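You operate a simulated robot arm through the tools that you are given. There is no shell and no other tool. Be economical: measure what you need, move in short steps, check, and stop when the job is done.

You are at the controls of a simulated two-armed robot. One attempt, no reset.

TASK
Take the orange sleeved rod and put it on the lower shelf of the film rack. Put the 100 blue drying bag from the top of the check bench on the back of the film rack top and the 50 blue drying bag on the spacer plate there. Stack the 4.0 wire die from the top of the check bench on top of the 3.1 wire die. Take the green film roll on the top of the check bench and put it away in the inside of the blue tray. Take the blue cup and leave it on the thick spacer. Pick up the grey logger with one hand, pass it to the other hand and put it in the hp pan. Put one of the small cartons from the top of the packing table on the flat cart. Take the yellow chalk and put it on the film shelf. Push the packing table drawer shut. Take the green tag box and leave it on the red rubber pad. Put two of the yellow film rolls from the film shelf on the shelf under the check bench. Any order will do. Set down upright: blue cup, small carton.
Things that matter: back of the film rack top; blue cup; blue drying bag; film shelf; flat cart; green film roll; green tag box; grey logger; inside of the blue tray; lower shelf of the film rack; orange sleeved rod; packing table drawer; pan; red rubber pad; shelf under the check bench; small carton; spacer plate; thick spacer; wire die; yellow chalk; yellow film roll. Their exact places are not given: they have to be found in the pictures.

Only the result counts: the job must be done as asked and must still hold three seconds after the hand-in. Knocking over, shifting, dropping, spilling or breaking anything else fails it.

THE ROBOT
Two 6-joint arms with two-finger parallel grippers on one trunk, on a base that drives. Base frame: it is fixed to the floor where the robot stands at the start and does not move with it; the origin is under the middle of the robot, x ahead of it, y to its left, z up; the surface under the hand at the start is at about z = 880. Lengths are in mm, angles in degrees, forces in N, time in s.
The left shoulder is at the start at [80, 216, 1610], the right one opposite. With the tool pointing down near the work surface each hand reaches from about 100 to 700 mm from the robot's upright axis, wherever it stands, measured 20 degrees to its own side. Places, roughly: back of the film rack top (17x104 cm) [4780, -1080, 860]; blue cup (7x7x7 cm) [700, -400, 400]; blue drying bag [750, 0, 1000]; film shelf [2800, 1300, 500]; flat cart [2900, -1100, 200]; green film roll (5x5x4 cm) [700, -100, 900]; green tag box [2750, 1000, 250]; grey logger [750, -500, 1000]; inside of the blue tray (19x30 cm) [520, -4800, 780]; lower shelf of the film rack [4800, -1200, 300]; orange sleeved rod (3x3x10 cm) [700, 100, 900]; packing table drawer [300, -2400, 800]; pan (94x22 cm) [5060, 1000, 740]; red rubber pad (11x11x2 cm) [2900, 500, 800]; shelf under the check bench [800, 500, 300]; small carton [500, -1750, 1000]; spacer plate [500, 250, 1000]; thick spacer (6x6x3 cm) [1000, 900, 900]; wire die [750, 250, 1000]; yellow chalk (3x9x3 cm) [500, -1900, 900]; yellow film roll [3000, 1000, 500]; yellow film roll (5x5x4 cm) [2800, 1200, 600]; yellow film roll (7x6x5 cm) [2900, 1400, 600]. Payload 3.43 kg a hand.
Tool frame (each hand has its own): the origin (TCP) lies between the finger pads and is the grasp point; the fingertips stand 30 mm ahead of it; z points along the fingers, y is the line along which they close. Largest opening 94 mm; finger width 28, thickness 10; the body of the gripper, 50 by 96 mm, starts 55 mm behind the TCP.
Orientation is that of the tool frame in the base frame, as a unit quaternion [w, x, y, z]. With the fingers straight down and closing along the base's y, the tool's x points along the base's -x, its y along +y and its z along -z.

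THE INTERFACE
- The arms move only by the tool nudge_tool. It takes "left_steps", "right_steps" or both (then of equal length, played together; a hand with none holds still); each is a list that holds one entry, the list of rows, each a list of 7 numbers: the finger opening in mm, from 0 to 94, then the shift along the tool's x, y, z in mm, then the turn, a rotation vector about the tool's x, y, z in degrees. In form: [[[grip, tx, ty, tz, ax, ay, az], ...]]. A call has 1 to 12 rows; each row shifts and turns the commanded pose from where the row before left it, along the tool's axes as they then stand. Rows are played at 5 a second. More than 50 mm and 8.6 degrees between two rows, or a gripper value outside its range, and nothing of the call is played. A pose out of reach is approached as far as the arm can. The call stops where the force on the tool passes 40 N (or 10 N more than at its start, if that is more) or the arm is blocked; 0.2 s more then pass. The fingers move at their own pace (about 72 mm/s each) and stop on an object; they squeeze with about 32 N. The grip force told is the motor's: it shows also when the fingers shut on nothing. Time passes only in rows, and 0.2 s behind the last, so rows that do not move let the fingers close. It gives the time, the measured TCP pose, the force on the tool (base axes), the opening and the grip force at its end, in the units of the frame above (readings bear some noise), with the torque about the TCP (base axes, N m) and any sound that the robot's microphone picked up.
- Cameras (640 x 400 px; columns grow to the right, rows downward): "scene" is now at [96.2, 8.4, 1753.5]; the picture's right is [0.11, -0.99, 0.00], its down [-0.87, -0.10, -0.49] and it looks along [0.49, 0.06, -0.87] (base axes); focal length 256 px, centre (320, 200). "left" rides on the left gripper at [76, -14, -102] in its tool frame; the picture's right is [0.18, 0.98, 0.00], its down [-0.75, 0.14, -0.64] and it looks along [-0.63, 0.12, 0.77] (tool axes); focal length 243 px, centre (320, 200). "right" rides on the right gripper at [76, 14, -102] in its tool frame; the picture's right is [-0.18, 0.98, 0.00], its down [-0.75, -0.14, -0.64] and it looks along [-0.63, -0.12, 0.77] (tool axes); focal length 243 px, centre (320, 200).
- camera(camera): a new picture of that camera. No time passes.
- move_column(by): slides the trunk up (or, below 0, down) by that many mm; the arms and the scene camera ride with it, the base frame stays. It gives what a move gives, with no picture.
- base_move(legs): drives the robot by 1 to 6 legs, each [ahead, left, turn to the left] in mm, mm and degrees, along the robot's own axes; the way and the turn of a leg run together, so that a leg with both is an arc; at most 1500 mm and 180 degrees a leg. The arms and the cameras ride along, it lands a little off, and it stops where it bumps. It gives what a move gives.
- turn_head(pan, tilt): turns the head with the scene camera to pan (to the left, within 86 degrees either way) and tilt (down, from -29 to 69), counted from straight ahead of the robot. It gives what a move gives.
- pixel_to_xyz(camera, pixels): for up to 12 pixels [column, row] of the newest picture of that camera ("zoom" is the newest enlarged one), the place [x, y, z] in the base frame of the surface seen there, good to about 3 mm. No time passes.
- zoom(camera, box): a new picture of the part [left, top, right, bottom] of that camera's present view, enlarged. No time passes.
- close_job(): hands the job in; it is judged then, once.

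Keep the steps short. Do not move on a guess: measure, check each grasp and each placing, and mend mistakes. In all there are 392 turns and 370 pictures (those below and enlarged ones count). Leave the grippers open and the arms clear of the work at the hand-in unless told otherwise, and finish with a single line.

The tools are called after "Emit:" as name(argument=value, ...) on one line, values as JSON. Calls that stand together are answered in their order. nudge_tool: Moves the arms, as the interface text tells. Its arguments: {"type":"object","properties":{"left_steps":{"type":"array"},"right_steps":{"type":"array"}},"required":[]} The other tools are called the same way: move_column (by) slides the trunk up or down; base_move (legs) drives the base; turn_head (pan, tilt) turns the head that bears the scene camera; camera (camera) takes a picture; pixel_to_xyz (camera, pixels) gives the place of the surface under pixels of a picture; zoom (camera, box) takes an enlarged picture of a part of a camera's view; close_job () hands the job in.

At the start:

```text
time: 0.0
left_tool_pos: [538.1, 195.9, 1075.3]
left_ee_rot: [0.0, 0.0, 1.0, 0.0]
left_ft_force: [-0.4, -0.8, 0.5]
left_moment: [0.02, -0.01, 0.01]
left_finger_gap: 94.1
left_finger_force: 0.0
right_tool_pos: [591.5, -240.2, 1076.6]
right_ee_rot: [0.0, -0.001, 1.0, 0.001]
right_ft_force: [0.2, 0.1, 1.2]
right_moment: [0.02, 0.02, 0.03]
right_finger_gap: 94.1
right_finger_force: 0.2
trunk travel left (down, up): [-840.0, 0.0]
robot x, y, heading: [-2.3, -3.8, 0.1]
head pan, tilt: [6.4, 60.6]
```

scene: 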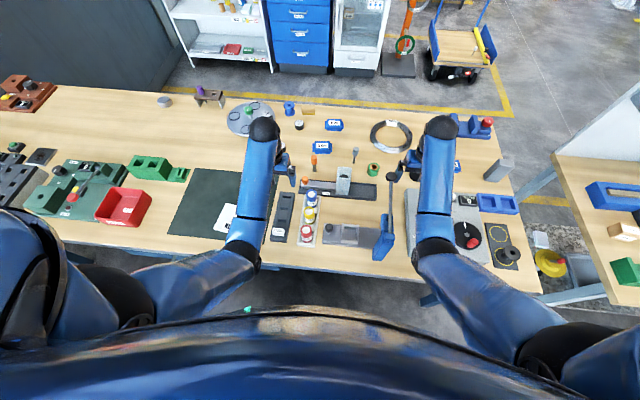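
right: 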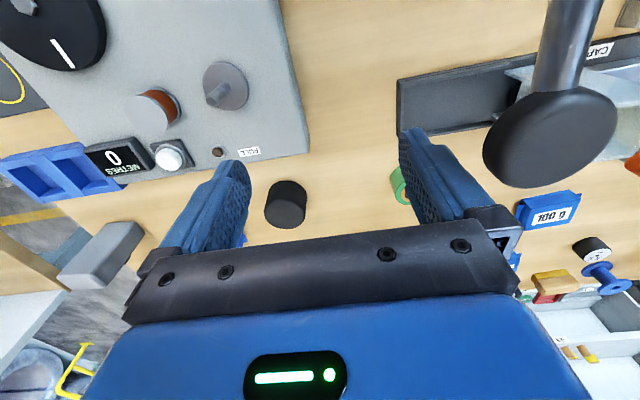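
left: 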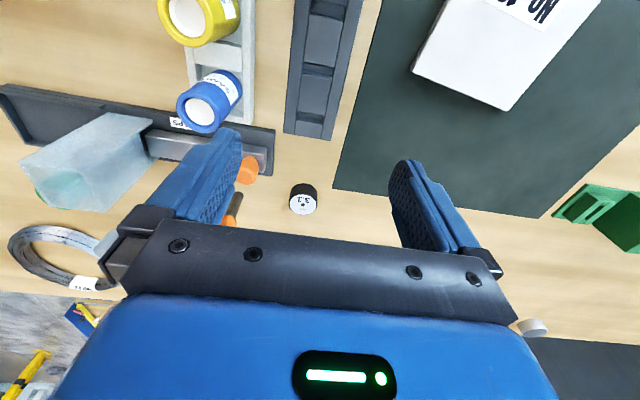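

I'll enlarge parts of the scene view to identify the things on the check bench.

Emit:
zoom(camera="scene", box=[220, 90, 380, 190])

Emit:
zoom(camera="scene", box=[360, 100, 540, 280])

Emit:
zoom(camera="scene", box=[0, 70, 260, 240])

```text
4.00 times, centred on (300, 140) of scene
```

zoom: 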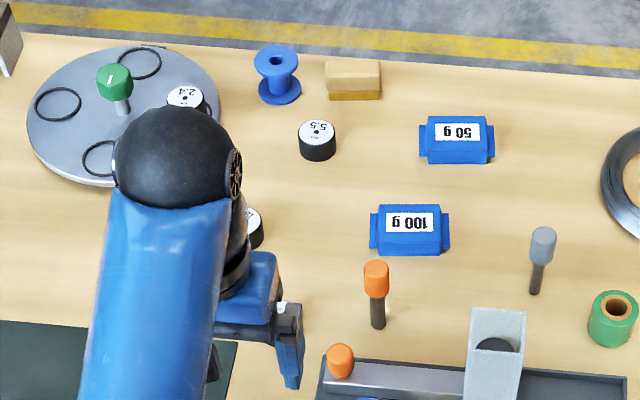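

```text
2.22 times, centred on (450, 190) of scene
```

zoom: 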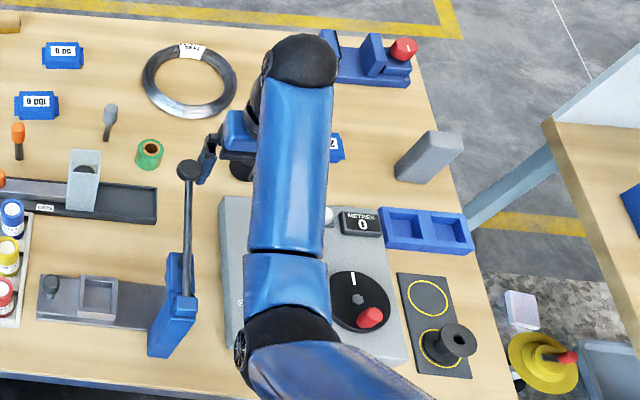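

```text
2.35 times, centred on (130, 155) of scene
```

zoom: 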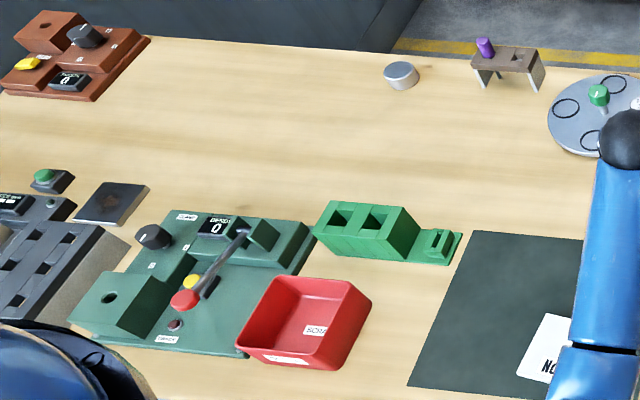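

I'll get positions of the key objects from the last scene picture, and look with the wrist cameras.

Emit:
pixel_to_xyz(camera="scene", pixels=[[299, 125], [334, 125], [323, 148], [314, 160], [305, 178], [373, 168], [344, 180], [283, 215], [228, 218], [500, 168], [164, 101], [354, 155]])

Emit:
zoom(camera="left", box=[160, 0, 480, 230])

Emit:
zoom(camera="scene", box=[210, 170, 400, 270])

```text
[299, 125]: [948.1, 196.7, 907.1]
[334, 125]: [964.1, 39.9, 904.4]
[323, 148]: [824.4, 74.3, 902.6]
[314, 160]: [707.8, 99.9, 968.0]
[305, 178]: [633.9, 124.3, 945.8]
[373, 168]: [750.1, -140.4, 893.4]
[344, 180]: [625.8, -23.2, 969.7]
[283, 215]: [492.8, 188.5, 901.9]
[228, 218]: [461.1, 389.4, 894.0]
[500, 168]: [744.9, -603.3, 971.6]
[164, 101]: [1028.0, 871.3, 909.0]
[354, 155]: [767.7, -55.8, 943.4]
```

```text
1.74 times, centred on (320, 115) of left
```

zoom: 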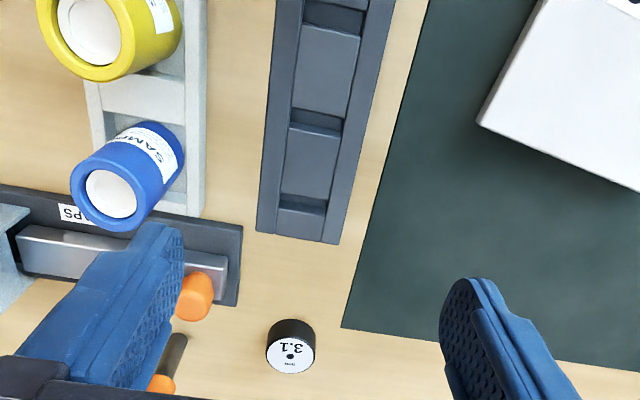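

```text
3.37 times, centred on (305, 220) of scene
```

zoom: 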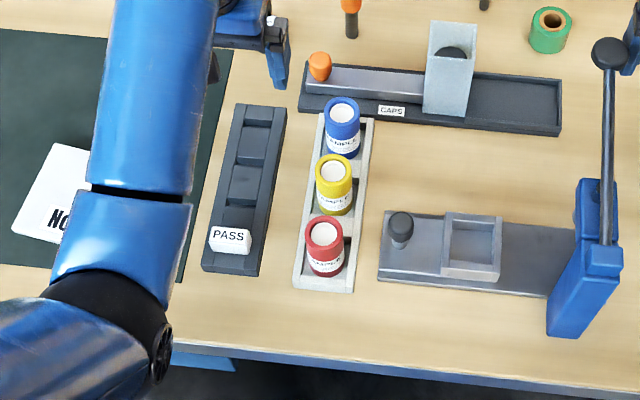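

I'll shift the left hand up and out to the left to uncover what's below it, then look.

Emit:
nudge_tool(left_steps=[[[94, 0, 0, -50, 0, 0, 0], [94, 0, 0, -50, 0, 0, 0], [94, 0, 50, 0, 0, 0, 0], [94, 0, 50, 0, 0, 0, 0], [94, 0, 50, 0, 0, 0, 0], [94, 0, 50, 0, 0, 0, 0], [94, 0, 50, 0, 0, 0, 0], [94, 0, 50, 0, 0, 0, 0]]], right_steps=[[[94, 0, 0, -50, 0, 0, 0], [94, 0, 0, -50, 0, 0, 0], [94, 0, -50, 0, 0, 0, 0], [94, 0, -50, 0, 0, 0, 0], [94, 0, -50, 0, 0, 0, 0], [94, 0, -50, 0, 0, 0, 0], [94, 0, -50, 0, 0, 0, 0], [94, 0, 0, 0, 0, 0, 0]]])

Emit:
camera(camera="scene")

Emit:
zoom(camera="scene", box=[170, 90, 370, 250])

```text
time: 1.8
left_tool_pos: [581.2, 497.7, 1096.5]
left_ee_rot: [0.0, 0.0, 1.0, -0.001]
left_ft_force: [-0.3, 0.4, -0.4]
left_moment: [0.01, 0.01, 0.01]
left_finger_gap: 94.2
left_finger_force: 0.1
left hand out of reach, approached as far as the arm can: row 1, 2
right_tool_pos: [625.3, -489.7, 1133.0]
right_ee_rot: [0.0, 0.0, 1.0, -0.001]
right_ft_force: [0.6, -0.5, 0.0]
right_moment: [-0.01, 0.04, 0.0]
right_finger_gap: 94.0
right_finger_force: 0.1
right hand out of reach, approached as far as the arm can: row 1, 2
trunk travel left (down, up): [-840.0, 0.0]
robot x, y, heading: [0.8, 1.4, -0.0]
head pan, tilt: [6.4, 60.6]
```

```text
361 pictures are left
```

scene: 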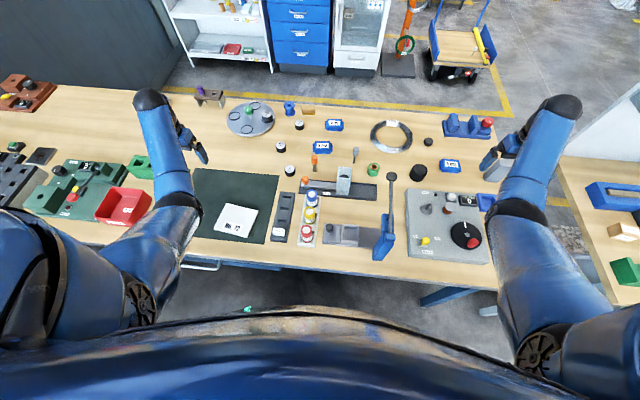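

```text
2.50 times, centred on (270, 170) of scene
```

zoom: 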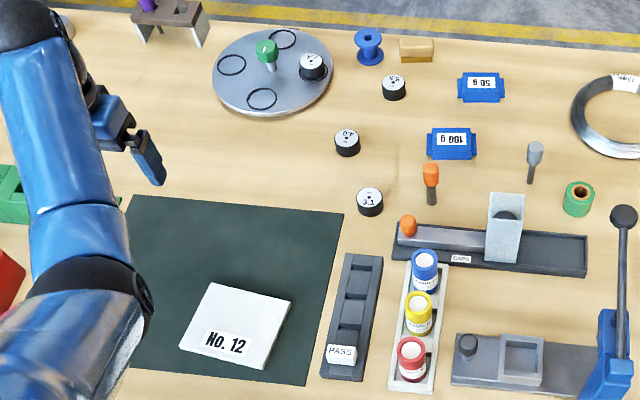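

I measure dies, bags, rod, plate corners and roll in the enlarged picture.

Emit:
pixel_to_xyz(camera="zoom", pixels=[[346, 134], [369, 195], [452, 136], [482, 82], [431, 168], [431, 198], [410, 222], [579, 188], [213, 285], [291, 300], [265, 368], [180, 346]])

Emit:
zoom(camera="scene", box=[380, 90, 560, 280])

```text
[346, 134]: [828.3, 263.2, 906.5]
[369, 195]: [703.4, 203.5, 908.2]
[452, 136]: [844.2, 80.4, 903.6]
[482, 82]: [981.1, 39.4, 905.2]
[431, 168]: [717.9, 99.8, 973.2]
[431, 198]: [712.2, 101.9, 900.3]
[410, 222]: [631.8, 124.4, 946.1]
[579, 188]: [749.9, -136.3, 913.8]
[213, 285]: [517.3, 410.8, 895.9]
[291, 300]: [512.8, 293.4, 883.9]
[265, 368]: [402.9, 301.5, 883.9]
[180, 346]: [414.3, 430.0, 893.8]
```

```text
2.11 times, centred on (470, 185) of scene
```

zoom: 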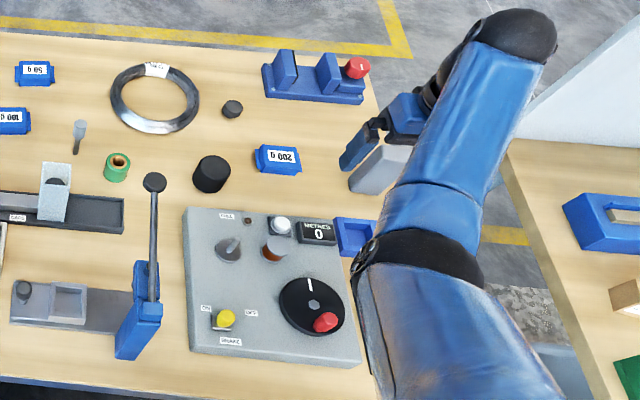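

Next I check the bench edge and floor clearance ahead of the base with the head tilted down.

Emit:
turn_head(pan=0, tilt=69)

Emit:
camera(camera="scene")

Emit:
pixel_to_xyz(camera="scene", pixels=[[320, 240], [320, 260], [320, 285], [320, 300], [260, 290], [250, 262], [400, 290], [200, 270]])

```text
time: 2.5
left_tool_pos: [582.3, 496.4, 1096.6]
left_ee_rot: [0.0, 0.0, 1.0, 0.0]
left_ft_force: [-0.1, 0.8, 1.3]
left_moment: [0.02, -0.01, 0.01]
left_finger_gap: 94.3
left_finger_force: 0.1
right_tool_pos: [625.9, -489.8, 1132.5]
right_ee_rot: [0.001, 0.0, 1.0, 0.0]
right_ft_force: [0.0, 0.9, 0.1]
right_moment: [-0.02, -0.02, 0.03]
right_finger_gap: 93.9
right_finger_force: 0.0
trunk travel left (down, up): [-840.0, 0.0]
robot x, y, heading: [-4.9, 0.4, -0.1]
head pan, tilt: [0.0, 68.8]
```

```text
358 pictures are left
```

scene: 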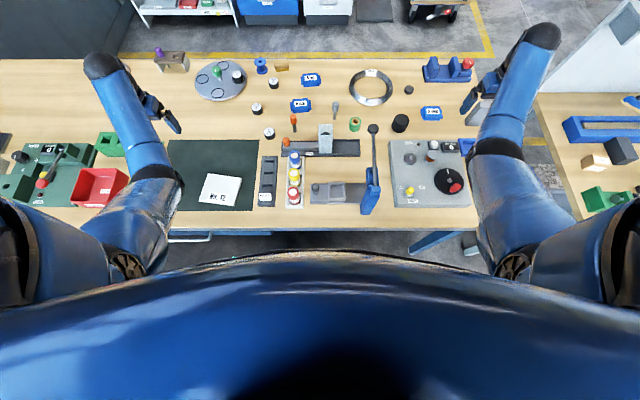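

```text
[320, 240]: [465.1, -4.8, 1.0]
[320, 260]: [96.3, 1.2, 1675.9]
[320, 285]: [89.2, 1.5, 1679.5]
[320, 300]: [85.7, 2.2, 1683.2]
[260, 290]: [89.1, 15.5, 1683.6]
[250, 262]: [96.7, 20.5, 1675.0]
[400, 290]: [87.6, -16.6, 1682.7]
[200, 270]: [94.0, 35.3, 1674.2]
```

Emit:
pixel_to_xyz(camera="scene", pixels=[[320, 220], [320, 226], [320, 230], [320, 234], [320, 245], [200, 235], [300, 58], [430, 235], [600, 235], [600, 215], [540, 95]])

Emit:
zoom(camera="scene", box=[160, 200, 480, 260])

Emit:
camera(camera="right")

Emit:
camera(camera="left")

```text
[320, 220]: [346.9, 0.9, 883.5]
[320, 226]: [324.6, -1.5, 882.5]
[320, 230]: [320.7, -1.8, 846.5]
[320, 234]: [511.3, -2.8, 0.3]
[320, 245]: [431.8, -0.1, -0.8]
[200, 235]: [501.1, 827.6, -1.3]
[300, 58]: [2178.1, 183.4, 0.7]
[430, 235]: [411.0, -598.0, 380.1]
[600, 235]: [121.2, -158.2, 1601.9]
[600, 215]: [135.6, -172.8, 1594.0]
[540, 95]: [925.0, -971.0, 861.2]
```

```text
2.00 times, centred on (320, 230) of scene
```

zoom: 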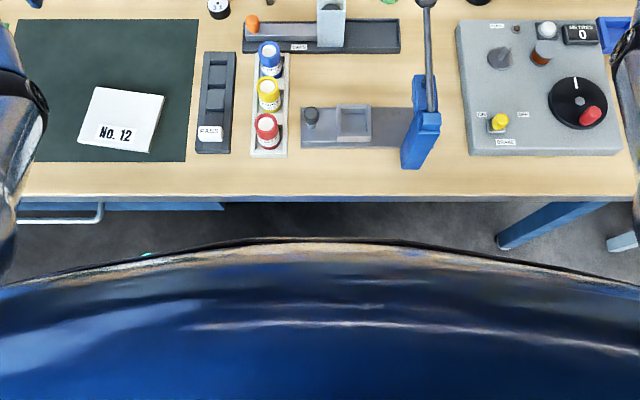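

```text
356 pictures are left
```

right: 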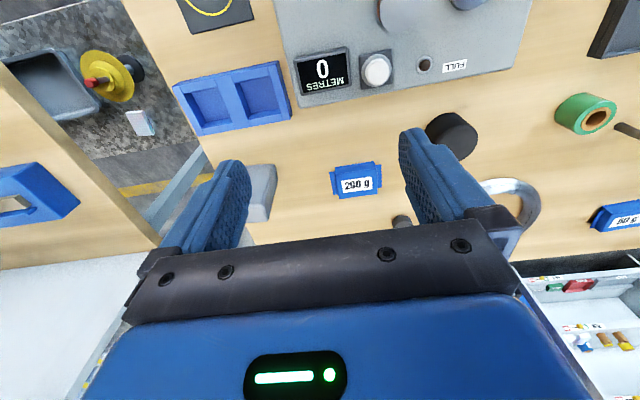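

```text
355 pictures are left
```

left: 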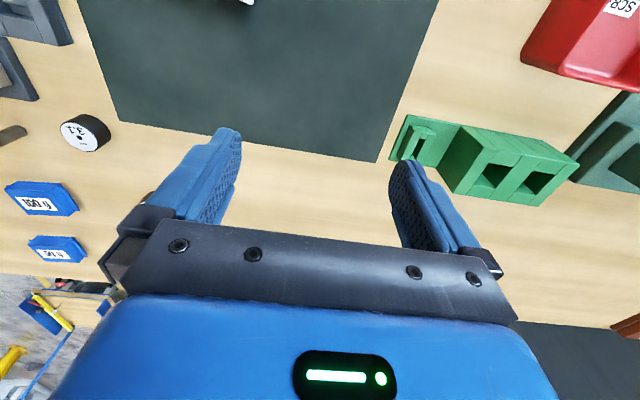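

The bench edge is at x≈322. Lowering the trunk should give more horizontal reach, so I lower by 100 and raise the hands again.

Emit:
move_column(by=-100)

Emit:
nudge_tool(left_steps=[[[94, 0, 0, -50, 0, 0, 0], [94, 0, 0, -50, 0, 0, 0], [94, 0, 0, -50, 0, 0, 0]]], right_steps=[[[94, 0, 0, -50, 0, 0, 0], [94, 0, 0, -50, 0, 0, 0], [94, 0, 0, -50, 0, 0, 0]]])

```text
time: 3.8
left_tool_pos: [580.9, 497.3, 996.8]
left_ee_rot: [0.0, 0.0, 1.0, 0.0]
left_ft_force: [0.2, -0.2, -0.4]
left_moment: [0.0, 0.02, 0.03]
left_finger_gap: 93.7
left_finger_force: 0.0
right_tool_pos: [626.5, -490.7, 1032.2]
right_ee_rot: [0.001, 0.0, 1.0, 0.0]
right_ft_force: [-0.3, -0.5, 0.4]
right_moment: [0.01, -0.04, -0.04]
right_finger_gap: 93.9
right_finger_force: 0.1
trunk travel left (down, up): [-740.0, 100.0]
robot x, y, heading: [-1.4, -2.2, -0.3]
head pan, tilt: [0.0, 68.8]
```

```text
time: 4.6
left_tool_pos: [619.1, 517.5, 1118.3]
left_ee_rot: [-0.001, 0.0, 1.0, 0.0]
left_ft_force: [-0.4, -0.6, -0.5]
left_moment: [0.02, 0.04, 0.03]
left_finger_gap: 93.8
left_finger_force: 0.0
left hand out of reach, approached as far as the arm can: row 2, 3
right_tool_pos: [655.5, -499.6, 1169.2]
right_ee_rot: [-0.001, -0.001, 1.0, 0.0]
right_ft_force: [0.6, -0.4, -0.9]
right_moment: [0.0, 0.04, 0.02]
right_finger_gap: 93.8
right_finger_force: 0.1
right hand out of reach, approached as far as the arm can: row 2, 3
trunk travel left (down, up): [-740.0, 100.0]
robot x, y, heading: [-1.9, -3.5, 0.0]
head pan, tilt: [0.0, 68.8]
```

I move the left hand over the 4.0 die at (828,263), staying high, to see how far it reaches.

Emit:
nudge_tool(left_steps=[[[94, -30, -36, 10, 0, 0, 0], [94, -30, -36, 10, 0, 0, 0], [94, -30, -36, 10, 0, 0, 0], [94, -30, -36, 10, 0, 0, 0], [94, -30, -36, 10, 0, 0, 0], [94, -30, -36, 10, 0, 0, 0], [94, -29, -38, 10, 0, 0, 0]]])

Emit:
camera(camera="left")

Emit:
camera(camera="scene")

```text
time: 6.2
left_tool_pos: [746.9, 263.2, 1062.6]
left_ee_rot: [0.0, -0.001, 1.0, 0.001]
left_ft_force: [0.6, 0.3, -0.3]
left_moment: [0.03, 0.02, 0.01]
left_finger_gap: 94.4
left_finger_force: 0.1
left hand out of reach, approached as far as the arm can: row 4, 5, 6, 7
right_tool_pos: [655.6, -503.0, 1169.6]
right_ee_rot: [0.0, 0.0, 1.0, 0.0]
right_ft_force: [-0.3, 0.1, -0.4]
right_moment: [-0.03, 0.01, 0.02]
right_finger_gap: 94.1
right_finger_force: 0.1
trunk travel left (down, up): [-740.0, 100.0]
robot x, y, heading: [-0.6, 0.8, -0.1]
head pan, tilt: [0.0, 68.8]
```

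```text
354 pictures are left
```

left: 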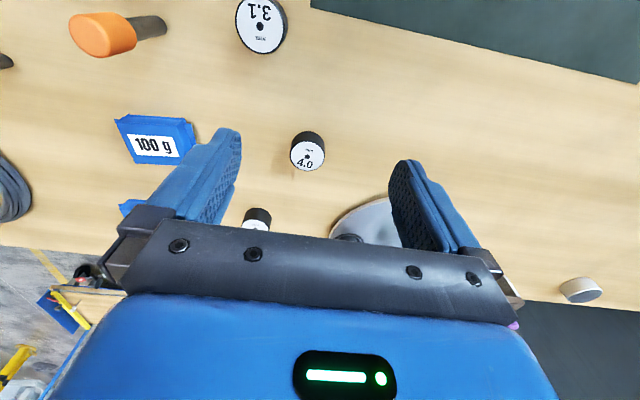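

```text
353 pictures are left
```

scene: 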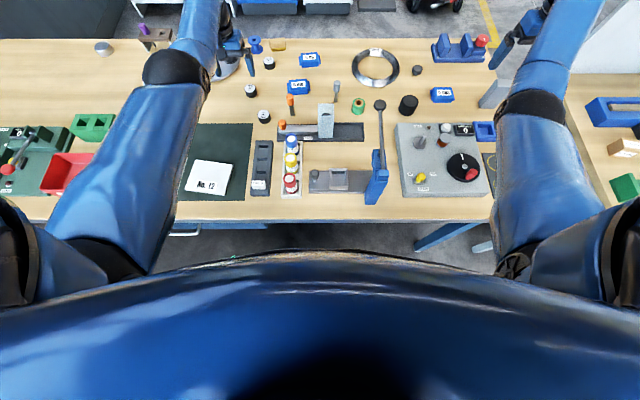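

Reach ended at x≈747. I lower the trunk another 80 and drive ahead 80.

Emit:
move_column(by=-80)

Emit:
base_move(legs=[[80, 0, 0]])

Emit:
camera(camera="left")

```text
time: 7.4
left_tool_pos: [746.1, 262.6, 982.3]
left_ee_rot: [0.0, 0.0, 1.0, 0.0]
left_ft_force: [0.0, 0.5, 0.1]
left_moment: [0.02, 0.02, 0.0]
left_finger_gap: 94.1
left_finger_force: 0.0
right_tool_pos: [653.7, -502.6, 1091.1]
right_ee_rot: [0.0, 0.001, 1.0, 0.0]
right_ft_force: [0.2, 0.2, -0.2]
right_moment: [0.0, 0.01, -0.01]
right_finger_gap: 93.9
right_finger_force: 0.1
trunk travel left (down, up): [-660.0, 180.0]
robot x, y, heading: [1.2, 0.3, -0.0]
head pan, tilt: [0.0, 68.8]
```

```text
time: 8.4
left_tool_pos: [817.2, 262.5, 990.1]
left_ee_rot: [0.005, 0.001, 1.0, 0.0]
left_ft_force: [-1.9, -0.1, 1.7]
left_moment: [-0.02, -0.07, -0.03]
left_finger_gap: 94.0
left_finger_force: 0.0
right_tool_pos: [722.4, -503.6, 1097.5]
right_ee_rot: [0.004, 0.001, 1.0, 0.0]
right_ft_force: [-0.5, -0.3, 0.2]
right_moment: [0.01, -0.07, 0.02]
right_finger_gap: 93.8
right_finger_force: 0.0
trunk travel left (down, up): [-660.0, 180.0]
robot x, y, heading: [79.1, -0.1, -0.0]
head pan, tilt: [0.0, 68.8]
```

```text
352 pictures are left
```

left: 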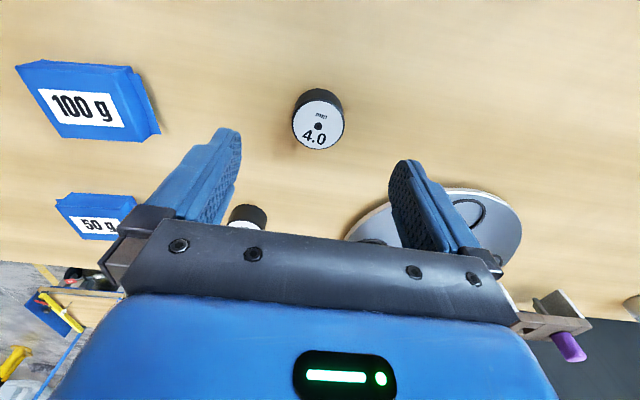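

Emit:
pixel_to_xyz(camera="left", pixels=[[318, 126], [294, 125], [342, 127], [318, 102], [318, 148], [320, 165]])

```text
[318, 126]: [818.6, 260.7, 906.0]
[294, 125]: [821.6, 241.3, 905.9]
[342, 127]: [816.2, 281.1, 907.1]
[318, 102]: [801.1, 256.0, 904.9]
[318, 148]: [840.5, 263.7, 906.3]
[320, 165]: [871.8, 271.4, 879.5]
```

Die centre (820,260.5), top z 906. I descend to TCP z≈915 and close.

Emit:
nudge_tool(left_steps=[[[94, -3, -2, 25, 0, 0, 0], [94, 0, 0, 25, 0, 0, 0], [94, 0, 0, 24, 0, 0, 0], [94, 0, 0, 0, 0, 0, 0]]])

Emit:
camera(camera="left")

```text
time: 9.4
left_tool_pos: [808.5, 258.7, 914.2]
left_ee_rot: [-0.001, 0.002, 1.0, 0.0]
left_ft_force: [-0.1, 0.1, 0.6]
left_moment: [0.02, 0.0, -0.04]
left_finger_gap: 94.0
left_finger_force: 0.0
left hand out of reach, approached as far as the arm can: row 1, 2, 3
right_tool_pos: [733.0, -503.1, 1089.3]
right_ee_rot: [-0.001, 0.0, 1.0, 0.0]
right_ft_force: [0.0, -0.8, -0.8]
right_moment: [-0.03, 0.02, 0.01]
right_finger_gap: 94.0
right_finger_force: 0.0
trunk travel left (down, up): [-660.0, 180.0]
robot x, y, heading: [77.5, 2.6, -0.3]
head pan, tilt: [0.0, 68.8]
```

```text
351 pictures are left
```

left: 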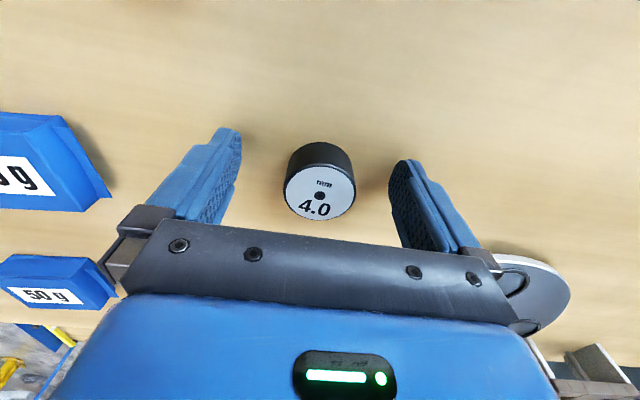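

The hand is 12 mm short of the die in x; I drive ahead 25 (fingers straddle the die freely along x).

Emit:
base_move(legs=[[25, 0, 0]])

Emit:
nudge_tool(left_steps=[[[94, 0, 0, 0, 0, 0, 0]]])

Emit:
camera(camera="left")

Emit:
pixel_to_xyz(camera="left", pixels=[[320, 195], [290, 190], [352, 190]])

```text
time: 10.3
left_tool_pos: [826.2, 258.6, 919.1]
left_ee_rot: [0.002, 0.002, 1.0, -0.001]
left_ft_force: [-0.5, 1.2, -0.5]
left_moment: [0.02, -0.05, 0.02]
left_finger_gap: 94.0
left_finger_force: 0.1
right_tool_pos: [751.7, -503.5, 1094.8]
right_ee_rot: [0.002, 0.002, 1.0, 0.0]
right_ft_force: [-0.7, 0.0, 0.0]
right_moment: [0.0, -0.05, 0.0]
right_finger_gap: 93.9
right_finger_force: 0.1
trunk travel left (down, up): [-660.0, 180.0]
robot x, y, heading: [103.6, 0.3, -0.3]
head pan, tilt: [0.0, 68.8]
```

```text
time: 10.7
left_tool_pos: [833.7, 258.8, 914.8]
left_ee_rot: [-0.001, 0.001, 1.0, 0.0]
left_ft_force: [0.1, 0.5, 0.6]
left_moment: [0.03, 0.01, 0.0]
left_finger_gap: 94.2
left_finger_force: 0.0
right_tool_pos: [758.5, -503.9, 1088.9]
right_ee_rot: [-0.003, 0.002, 1.0, 0.0]
right_ft_force: [0.8, -0.1, -0.7]
right_moment: [0.03, 0.05, 0.01]
right_finger_gap: 94.5
right_finger_force: 0.1
trunk travel left (down, up): [-660.0, 180.0]
robot x, y, heading: [103.9, 0.5, -0.3]
head pan, tilt: [0.0, 68.8]
```

```text
350 pictures are left
```

left: 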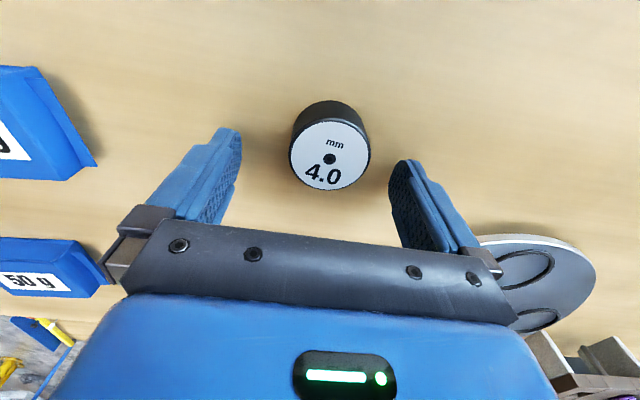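

```text
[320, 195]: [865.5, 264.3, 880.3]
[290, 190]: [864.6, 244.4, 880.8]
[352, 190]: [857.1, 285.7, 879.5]
```

Emit:
pixel_to_xyz(camera="left", pixels=[[329, 157], [291, 155], [369, 157], [330, 124], [330, 190]])

```text
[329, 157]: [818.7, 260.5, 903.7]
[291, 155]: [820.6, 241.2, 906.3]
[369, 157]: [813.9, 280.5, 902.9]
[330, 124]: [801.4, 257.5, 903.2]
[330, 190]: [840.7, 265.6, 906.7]
```

Die centre (820,261), TCP at 834: I shift back 13 mm, then close with idle rows.

Emit:
nudge_tool(left_steps=[[[94, 13, 2, 0, 0, 0, 0], [94, 0, 0, 0, 0, 0, 0], [20, 0, 0, 0, 0, 0, 0], [20, 0, 0, 0, 0, 0, 0], [20, 0, 0, 0, 0, 0, 0]]])

```text
time: 11.9
left_tool_pos: [818.3, 260.7, 914.6]
left_ee_rot: [-0.001, 0.0, 1.0, 0.0]
left_ft_force: [-1.0, -0.1, 0.0]
left_moment: [-0.05, 0.01, -0.03]
left_finger_gap: 41.7
left_finger_force: 32.1
right_tool_pos: [756.4, -504.0, 1090.0]
right_ee_rot: [0.001, 0.002, 1.0, 0.0]
right_ft_force: [0.4, -0.8, -0.3]
right_moment: [-0.02, 0.0, 0.01]
right_finger_gap: 94.0
right_finger_force: 0.0
trunk travel left (down, up): [-660.0, 180.0]
robot x, y, heading: [100.5, -3.0, -0.3]
head pan, tilt: [0.0, 68.8]
```

Gripped at 41.7 mm. I lift 70 and move near the 3.1 die to measure it.

Emit:
nudge_tool(left_steps=[[[20, 0, 0, -35, 0, 0, 0], [20, 0, 0, -35, 0, 0, 0], [20, 35, -25, 0, 0, 0, 0], [20, 35, -25, 0, 0, 0, 0], [20, 0, 0, 0, 0, 0, 0]]])

Emit:
camera(camera="left")

```text
time: 13.1
left_tool_pos: [754.3, 213.3, 978.3]
left_ee_rot: [0.0, 0.001, 1.0, 0.001]
left_ft_force: [0.3, 0.5, -2.2]
left_moment: [-0.01, 0.0, -0.04]
left_finger_gap: 42.1
left_finger_force: 32.3
left hand out of reach, approached as far as the arm can: row 4
right_tool_pos: [755.9, -504.1, 1091.0]
right_ee_rot: [-0.001, 0.001, 1.0, 0.0]
right_ft_force: [-0.3, -0.6, -0.1]
right_moment: [-0.01, -0.02, 0.01]
right_finger_gap: 93.9
right_finger_force: 0.1
trunk travel left (down, up): [-660.0, 180.0]
robot x, y, heading: [102.2, 2.4, -0.0]
head pan, tilt: [0.0, 68.8]
```

```text
349 pictures are left
```

left: 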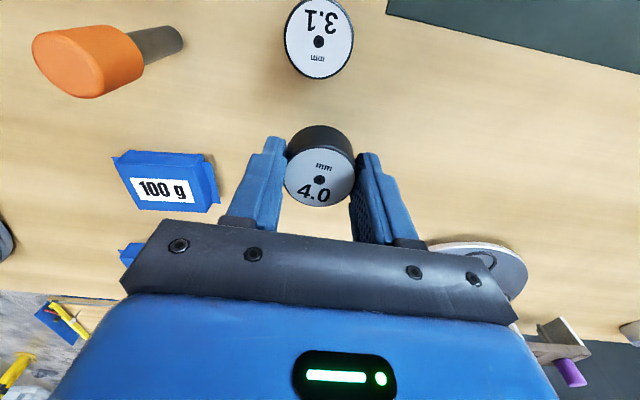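

Emit:
pixel_to_xyz(camera="left", pixels=[[320, 41], [286, 40], [352, 40], [319, 5], [318, 77], [320, 180]])

```text
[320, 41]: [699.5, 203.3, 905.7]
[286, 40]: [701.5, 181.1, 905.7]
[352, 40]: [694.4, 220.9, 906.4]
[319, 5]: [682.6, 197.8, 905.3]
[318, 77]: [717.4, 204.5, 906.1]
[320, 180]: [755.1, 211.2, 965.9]
```

3.1 centre (699.5,201). I move above it and down to z≈952, then check before release.

Emit:
nudge_tool(left_steps=[[[20, 27, -6, 5, 0, 0, 0], [20, 27, -6, 10, 0, 0, 0], [20, 0, 0, 10, 0, 0, 0], [20, 0, 0, 0, 0, 0, 0]]])

Emit:
camera(camera="left")

```text
time: 14.1
left_tool_pos: [716.7, 197.6, 938.6]
left_ee_rot: [0.004, 0.0, 1.0, 0.001]
left_ft_force: [1.9, 5.2, 28.2]
left_moment: [0.23, -0.06, 0.06]
left_finger_gap: 42.0
left_finger_force: 32.1
left hand out of reach, approached as far as the arm can: row 1, 2
right_tool_pos: [755.2, -504.4, 1092.9]
right_ee_rot: [0.001, 0.002, 1.0, 0.0]
right_ft_force: [0.1, -0.9, 0.1]
right_moment: [0.03, 0.01, 0.0]
right_finger_gap: 94.4
right_finger_force: 0.1
trunk travel left (down, up): [-660.0, 180.0]
robot x, y, heading: [105.8, 1.6, -0.1]
head pan, tilt: [0.0, 68.8]
```

```text
348 pictures are left
```

left: 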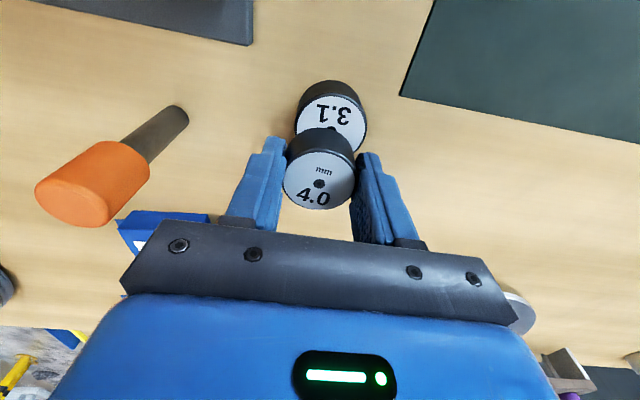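

It came down short in x (out of reach inward) and pressed on the 3.1 die. I lift straight up and back the base off 80 mm for a better reach zone.

Emit:
nudge_tool(left_steps=[[[20, 0, 0, -20, 0, 0, 0], [20, 0, 0, -15, 0, 0, 0]]])

Emit:
base_move(legs=[[-80, 0, 0]])

Emit:
nudge_tool(left_steps=[[[20, 0, 0, 0, 0, 0, 0], [20, 0, 0, 0, 0, 0, 0]]])

Emit:
camera(camera="left")

```text
time: 14.7
left_tool_pos: [730.4, 196.3, 954.3]
left_ee_rot: [-0.001, 0.001, 1.0, 0.0]
left_ft_force: [0.5, 0.5, -3.2]
left_moment: [0.02, -0.03, -0.02]
left_finger_gap: 41.5
left_finger_force: 31.6
left hand out of reach, approached as far as the arm can: row 1, 2
right_tool_pos: [756.0, -503.3, 1089.2]
right_ee_rot: [0.0, 0.001, 1.0, 0.0]
right_ft_force: [-0.4, -0.9, -0.2]
right_moment: [-0.02, 0.0, 0.03]
right_finger_gap: 93.9
right_finger_force: 0.1
trunk travel left (down, up): [-660.0, 180.0]
robot x, y, heading: [102.1, 4.2, -0.2]
head pan, tilt: [0.0, 68.8]
```

```text
time: 15.7
left_tool_pos: [657.3, 198.0, 949.9]
left_ee_rot: [-0.004, 0.001, 1.0, 0.0]
left_ft_force: [0.2, 0.0, -3.3]
left_moment: [0.0, 0.06, -0.03]
left_finger_gap: 41.9
left_finger_force: 31.8
right_tool_pos: [685.2, -502.9, 1086.0]
right_ee_rot: [-0.003, 0.001, 1.0, -0.001]
right_ft_force: [1.2, -0.5, -1.0]
right_moment: [-0.02, 0.04, -0.04]
right_finger_gap: 93.9
right_finger_force: 0.0
trunk travel left (down, up): [-660.0, 180.0]
robot x, y, heading: [20.2, -0.4, 0.1]
head pan, tilt: [0.0, 68.8]
```

```text
time: 16.3
left_tool_pos: [655.1, 198.7, 953.2]
left_ee_rot: [-0.001, 0.001, 1.0, 0.0]
left_ft_force: [-0.1, -0.5, -2.5]
left_moment: [0.01, 0.02, 0.02]
left_finger_gap: 41.7
left_finger_force: 31.6
right_tool_pos: [680.3, -501.9, 1087.4]
right_ee_rot: [-0.002, 0.001, 1.0, 0.0]
right_ft_force: [0.7, -0.2, -0.7]
right_moment: [0.04, 0.02, -0.01]
right_finger_gap: 93.8
right_finger_force: 0.0
trunk travel left (down, up): [-660.0, 180.0]
robot x, y, heading: [26.4, 0.8, -0.1]
head pan, tilt: [0.0, 68.8]
```

```text
347 pictures are left
```

left: 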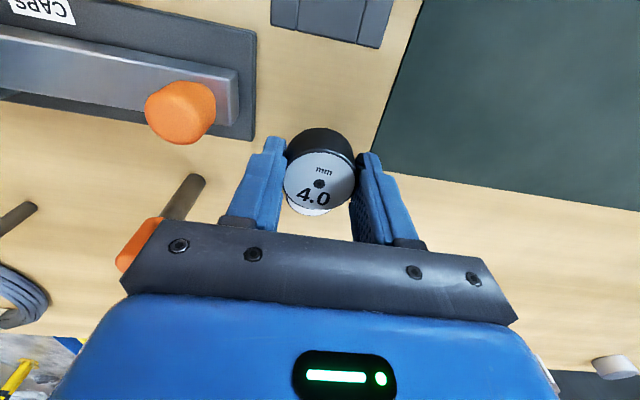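

The 3.1 die is hidden below. I lift and move ahead so that it comes back into view for re-measuring.

Emit:
nudge_tool(left_steps=[[[20, 0, 0, -20, 0, 0, 0], [20, -40, 0, -5, 0, 0, 0], [20, -45, 0, 0, 0, 0, 0], [20, 0, 0, 0, 0, 0, 0]]])

Emit:
camera(camera="left")

Emit:
pixel_to_xyz(camera="left", pixels=[[320, 41], [320, 50], [286, 50], [352, 50], [300, 50], [340, 50]])

```text
time: 17.3
left_tool_pos: [745.5, 199.6, 969.8]
left_ee_rot: [0.001, 0.0, 1.0, 0.0]
left_ft_force: [0.3, 0.4, -2.6]
left_moment: [0.02, 0.02, 0.01]
left_finger_gap: 41.9
left_finger_force: 31.9
left hand out of reach, approached as far as the arm can: row 1
right_tool_pos: [676.8, -502.7, 1090.6]
right_ee_rot: [0.001, 0.0, 1.0, -0.001]
right_ft_force: [0.6, -0.1, 0.5]
right_moment: [-0.01, -0.02, 0.01]
right_finger_gap: 93.9
right_finger_force: 0.0
trunk travel left (down, up): [-660.0, 180.0]
robot x, y, heading: [21.9, 1.6, -0.1]
head pan, tilt: [0.0, 68.8]
```

```text
346 pictures are left
```

left: 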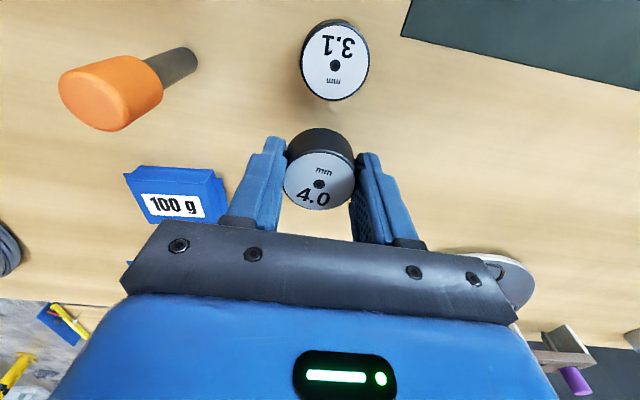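

```text
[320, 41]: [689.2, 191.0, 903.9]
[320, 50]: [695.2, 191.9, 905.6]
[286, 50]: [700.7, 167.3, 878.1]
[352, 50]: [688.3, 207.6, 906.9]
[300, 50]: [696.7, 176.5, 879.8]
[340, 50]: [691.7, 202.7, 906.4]
```

Emit:
pixel_to_xyz(camera="left", pixels=[[336, 66], [304, 65], [367, 66], [336, 32], [336, 98]])

```text
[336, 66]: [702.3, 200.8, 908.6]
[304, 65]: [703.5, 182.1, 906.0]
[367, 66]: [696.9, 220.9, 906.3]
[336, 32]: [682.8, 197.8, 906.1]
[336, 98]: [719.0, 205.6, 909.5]
```

3.1 centre (700.5,201). Move over: 45 mm back, 2 left, then lower to z≈946.

Emit:
nudge_tool(left_steps=[[[20, 23, 1, 0, 0, 0, 0], [20, 22, 1, 0, 0, 0, 0], [20, 0, 0, 12, 0, 0, 0], [20, 0, 0, 8, 0, 0, 0], [20, 0, 0, 0, 0, 0, 0]]])

Emit:
camera(camera="left")

```text
time: 18.5
left_tool_pos: [701.3, 201.1, 948.7]
left_ee_rot: [0.001, 0.0, 1.0, 0.0]
left_ft_force: [-0.2, -1.4, -2.5]
left_moment: [0.0, 0.02, -0.01]
left_finger_gap: 41.6
left_finger_force: 31.8
right_tool_pos: [677.9, -502.3, 1091.0]
right_ee_rot: [0.0, 0.001, 1.0, -0.001]
right_ft_force: [-0.1, 0.3, 0.2]
right_moment: [-0.03, 0.0, 0.03]
right_finger_gap: 94.3
right_finger_force: 0.1
trunk travel left (down, up): [-660.0, 180.0]
robot x, y, heading: [26.7, 1.0, 0.1]
head pan, tilt: [0.0, 68.8]
```

```text
345 pictures are left
```

left: 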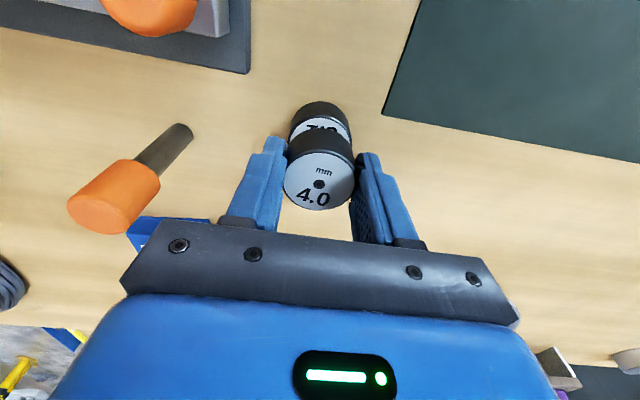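

Aligned per the numbers (701,201 vs 700.5,201). I lower 8 mm watching force.

Emit:
nudge_tool(left_steps=[[[20, 0, 0, 4, 0, 0, 0], [20, 0, 0, 3, 0, 0, 0], [20, 0, 0, 0, 0, 0, 0]]])

```text
time: 19.3
left_tool_pos: [702.4, 200.9, 941.0]
left_ee_rot: [0.0, 0.0, 1.0, 0.0]
left_ft_force: [0.7, 0.0, -3.1]
left_moment: [-0.01, 0.02, 0.0]
left_finger_gap: 41.8
left_finger_force: 32.3
right_tool_pos: [677.5, -502.0, 1090.1]
right_ee_rot: [-0.001, 0.0, 1.0, 0.0]
right_ft_force: [0.1, -0.7, -0.2]
right_moment: [0.0, 0.02, 0.03]
right_finger_gap: 93.9
right_finger_force: 0.0
trunk travel left (down, up): [-660.0, 180.0]
robot x, y, heading: [22.7, 0.7, -0.3]
head pan, tilt: [0.0, 68.8]
```

Emit:
nudge_tool(left_steps=[[[20, 0, 0, 2, 0, 0, 0], [20, 0, 0, 0, 0, 0, 0]]])

```text
time: 19.9
left_tool_pos: [702.1, 200.3, 940.0]
left_ee_rot: [0.0, 0.0, 1.0, 0.0]
left_ft_force: [-0.4, 0.2, -2.3]
left_moment: [-0.02, 0.03, 0.03]
left_finger_gap: 41.7
left_finger_force: 31.8
right_tool_pos: [678.0, -503.6, 1089.8]
right_ee_rot: [0.001, 0.001, 1.0, -0.001]
right_ft_force: [-0.3, -0.3, 0.7]
right_moment: [0.0, 0.01, -0.01]
right_finger_gap: 94.2
right_finger_force: 0.0
trunk travel left (down, up): [-660.0, 180.0]
robot x, y, heading: [25.1, 1.3, -0.2]
head pan, tilt: [0.0, 68.8]
```

Emit:
nudge_tool(left_steps=[[[20, 0, 0, 2, 0, 0, 0], [20, 0, 0, 0, 0, 0, 0]]])

```text
time: 20.5
left_tool_pos: [701.9, 201.5, 940.5]
left_ee_rot: [0.002, 0.0, 1.0, 0.001]
left_ft_force: [1.1, 0.3, 3.6]
left_moment: [-0.03, -0.16, 0.01]
left_finger_gap: 41.7
left_finger_force: 31.9
right_tool_pos: [678.1, -502.9, 1090.9]
right_ee_rot: [0.0, 0.001, 1.0, 0.0]
right_ft_force: [0.1, -0.1, -0.8]
right_moment: [0.01, -0.03, 0.0]
right_finger_gap: 94.0
right_finger_force: 0.0
trunk travel left (down, up): [-660.0, 180.0]
robot x, y, heading: [21.9, 0.1, -0.0]
head pan, tilt: [0.0, 68.8]
```

Contact reached (force −2.5 → +3.6). I open, go up, and look.

Emit:
nudge_tool(left_steps=[[[94, 0, 0, 0, 0, 0, 0], [94, 0, 0, 0, 0, 0, 0], [94, 0, 0, 0, 0, 0, 0], [94, 0, 0, -25, 0, 0, 0], [94, -40, 0, -15, 0, 0, 0], [94, -40, 0, 0, 0, 0, 0], [94, 0, 0, 0, 0, 0, 0]]])

Emit:
camera(camera="left")

```text
time: 22.1
left_tool_pos: [770.1, 201.0, 979.1]
left_ee_rot: [0.002, 0.0, 1.0, 0.0]
left_ft_force: [0.2, -0.2, 0.3]
left_moment: [0.01, -0.03, -0.02]
left_finger_gap: 93.8
left_finger_force: 0.1
left hand out of reach, approached as far as the arm can: row 6
right_tool_pos: [678.2, -502.0, 1091.3]
right_ee_rot: [0.0, 0.0, 1.0, 0.0]
right_ft_force: [-1.4, 0.0, 0.8]
right_moment: [-0.01, 0.02, 0.0]
right_finger_gap: 94.1
right_finger_force: 0.1
trunk travel left (down, up): [-660.0, 180.0]
robot x, y, heading: [20.3, 0.6, -0.0]
head pan, tilt: [0.0, 68.8]
```

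```text
344 pictures are left
```

left: 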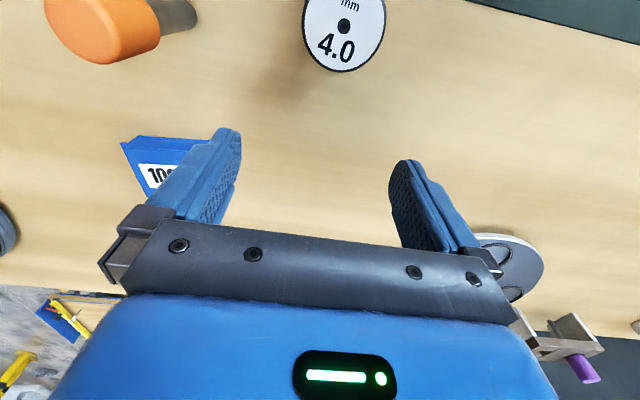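

The stack looks good. Now I survey the room: head level-ish, pan left, centre, right.

Emit:
zoom(camera="scene", box=[170, 40, 370, 200])

Emit:
turn_head(pan=0, tilt=20)

Emit:
camera(camera="scene")

Emit:
turn_head(pan=75, tilt=25)

Emit:
camera(camera="scene")

Emit:
turn_head(pan=-75, tilt=25)

Emit:
camera(camera="scene")

```text
2.50 times, centred on (270, 120) of scene
```

zoom: 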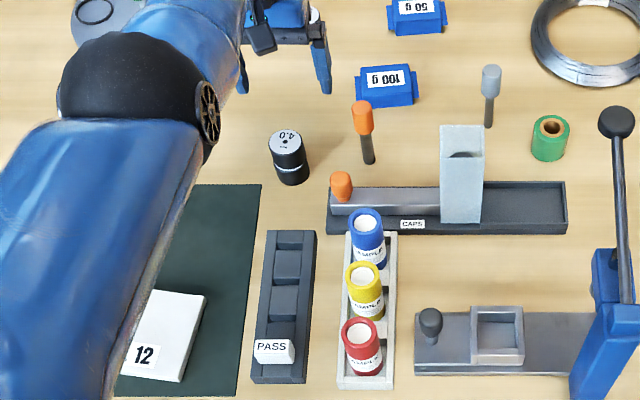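

```text
time: 23.3
left_tool_pos: [771.4, 199.9, 979.8]
left_ee_rot: [0.001, 0.0, 1.0, 0.0]
left_ft_force: [-0.3, 0.5, 0.7]
left_moment: [0.02, -0.03, 0.05]
left_finger_gap: 94.0
left_finger_force: 0.1
right_tool_pos: [678.4, -503.3, 1091.1]
right_ee_rot: [0.0, 0.001, 1.0, 0.0]
right_ft_force: [-0.3, 0.9, 0.3]
right_moment: [0.0, 0.02, 0.0]
right_finger_gap: 94.1
right_finger_force: 0.1
trunk travel left (down, up): [-660.0, 180.0]
robot x, y, heading: [25.8, 4.4, -0.1]
head pan, tilt: [0.0, 20.0]
```

```text
342 pictures are left
```

scene: 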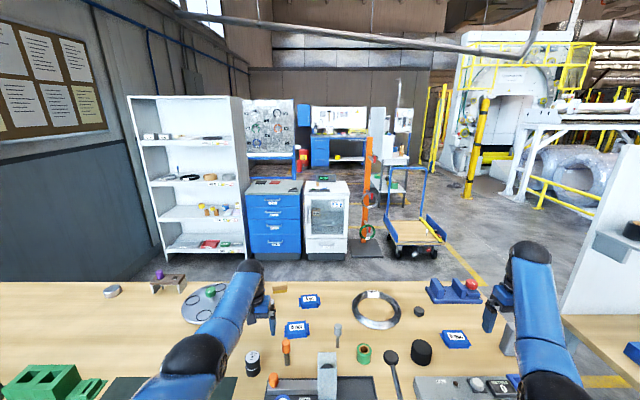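

```text
time: 24.8
left_tool_pos: [771.7, 200.1, 979.2]
left_ee_rot: [0.0, 0.0, 1.0, 0.0]
left_ft_force: [-0.3, -0.4, -0.2]
left_moment: [-0.02, -0.02, 0.03]
left_finger_gap: 93.9
left_finger_force: 0.0
right_tool_pos: [678.5, -502.5, 1091.2]
right_ee_rot: [0.0, 0.0, 1.0, -0.001]
right_ft_force: [-0.2, 0.3, 0.3]
right_moment: [0.0, 0.04, 0.02]
right_finger_gap: 93.9
right_finger_force: 0.0
trunk travel left (down, up): [-660.0, 180.0]
robot x, y, heading: [28.9, -0.7, -0.1]
head pan, tilt: [75.0, 25.0]
```

```text
341 pictures are left
```

scene: 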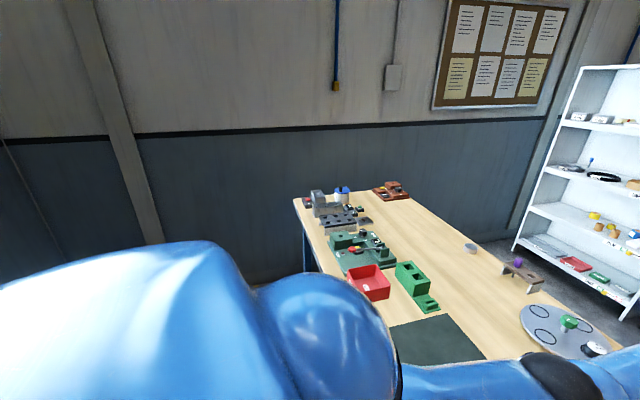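

```text
time: 27.1
left_tool_pos: [772.0, 202.0, 979.3]
left_ee_rot: [0.001, 0.0, 1.0, -0.001]
left_ft_force: [0.1, 0.1, 0.5]
left_moment: [0.0, -0.02, 0.03]
left_finger_gap: 93.9
left_finger_force: 0.1
right_tool_pos: [678.1, -503.3, 1089.9]
right_ee_rot: [0.001, 0.001, 1.0, 0.0]
right_ft_force: [0.1, 0.2, -0.6]
right_moment: [-0.03, 0.03, -0.01]
right_finger_gap: 93.9
right_finger_force: 0.1
trunk travel left (down, up): [-660.0, 180.0]
robot x, y, heading: [23.9, -1.5, -0.1]
head pan, tilt: [-75.0, 25.0]
```

```text
340 pictures are left
```

scene: 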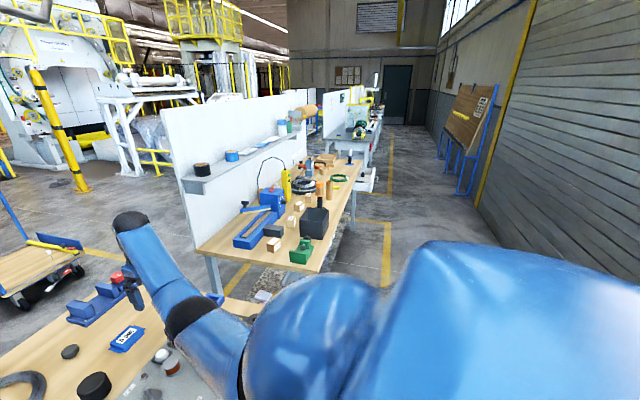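

I measure bench and table ends and gaps in this view.

Emit:
pixel_to_xyz(camera="scene", pixels=[[198, 250], [300, 272], [205, 238], [365, 160], [350, 185], [345, 190], [242, 285], [330, 130], [380, 120], [340, 260], [365, 210], [200, 325]])

Emit:
zoom(camera="scene", box=[160, 70, 420, 290])

Emit:
turn_head(pan=-40, tilt=35)

Emit:
camera(camera="scene")

```text
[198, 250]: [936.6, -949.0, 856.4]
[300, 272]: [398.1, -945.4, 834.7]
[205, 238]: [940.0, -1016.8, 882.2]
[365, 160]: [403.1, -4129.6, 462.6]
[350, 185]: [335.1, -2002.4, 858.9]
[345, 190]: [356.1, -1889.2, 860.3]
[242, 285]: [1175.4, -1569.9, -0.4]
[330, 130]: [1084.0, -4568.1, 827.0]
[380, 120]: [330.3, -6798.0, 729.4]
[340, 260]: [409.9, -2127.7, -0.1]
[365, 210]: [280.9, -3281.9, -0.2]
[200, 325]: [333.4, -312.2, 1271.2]
```

```text
1.82 times, centred on (290, 180) of scene
```

zoom: 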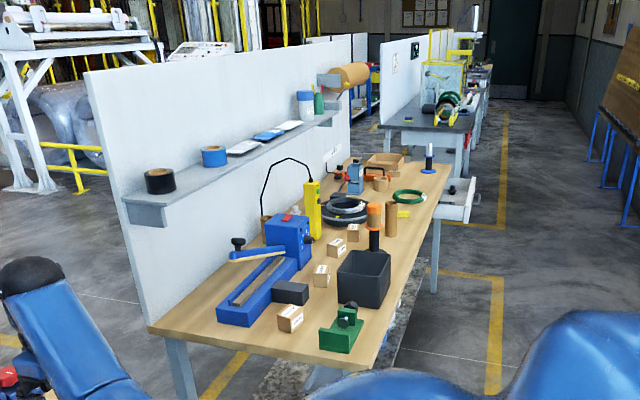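

```text
time: 28.1
left_tool_pos: [770.2, 201.1, 979.6]
left_ee_rot: [0.001, 0.0, 1.0, 0.0]
left_ft_force: [-0.2, -0.4, 1.0]
left_moment: [0.01, -0.02, -0.01]
left_finger_gap: 94.0
left_finger_force: 0.1
right_tool_pos: [677.5, -502.2, 1090.0]
right_ee_rot: [0.0, 0.001, 1.0, 0.0]
right_ft_force: [0.0, -0.6, 0.4]
right_moment: [0.0, 0.0, -0.01]
right_finger_gap: 94.3
right_finger_force: 0.1
trunk travel left (down, up): [-660.0, 180.0]
robot x, y, heading: [24.0, 0.0, 0.1]
head pan, tilt: [-40.0, 35.0]
```

```text
338 pictures are left
```

scene: 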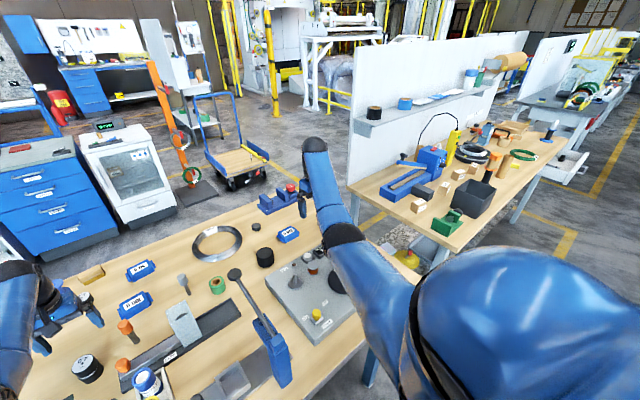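

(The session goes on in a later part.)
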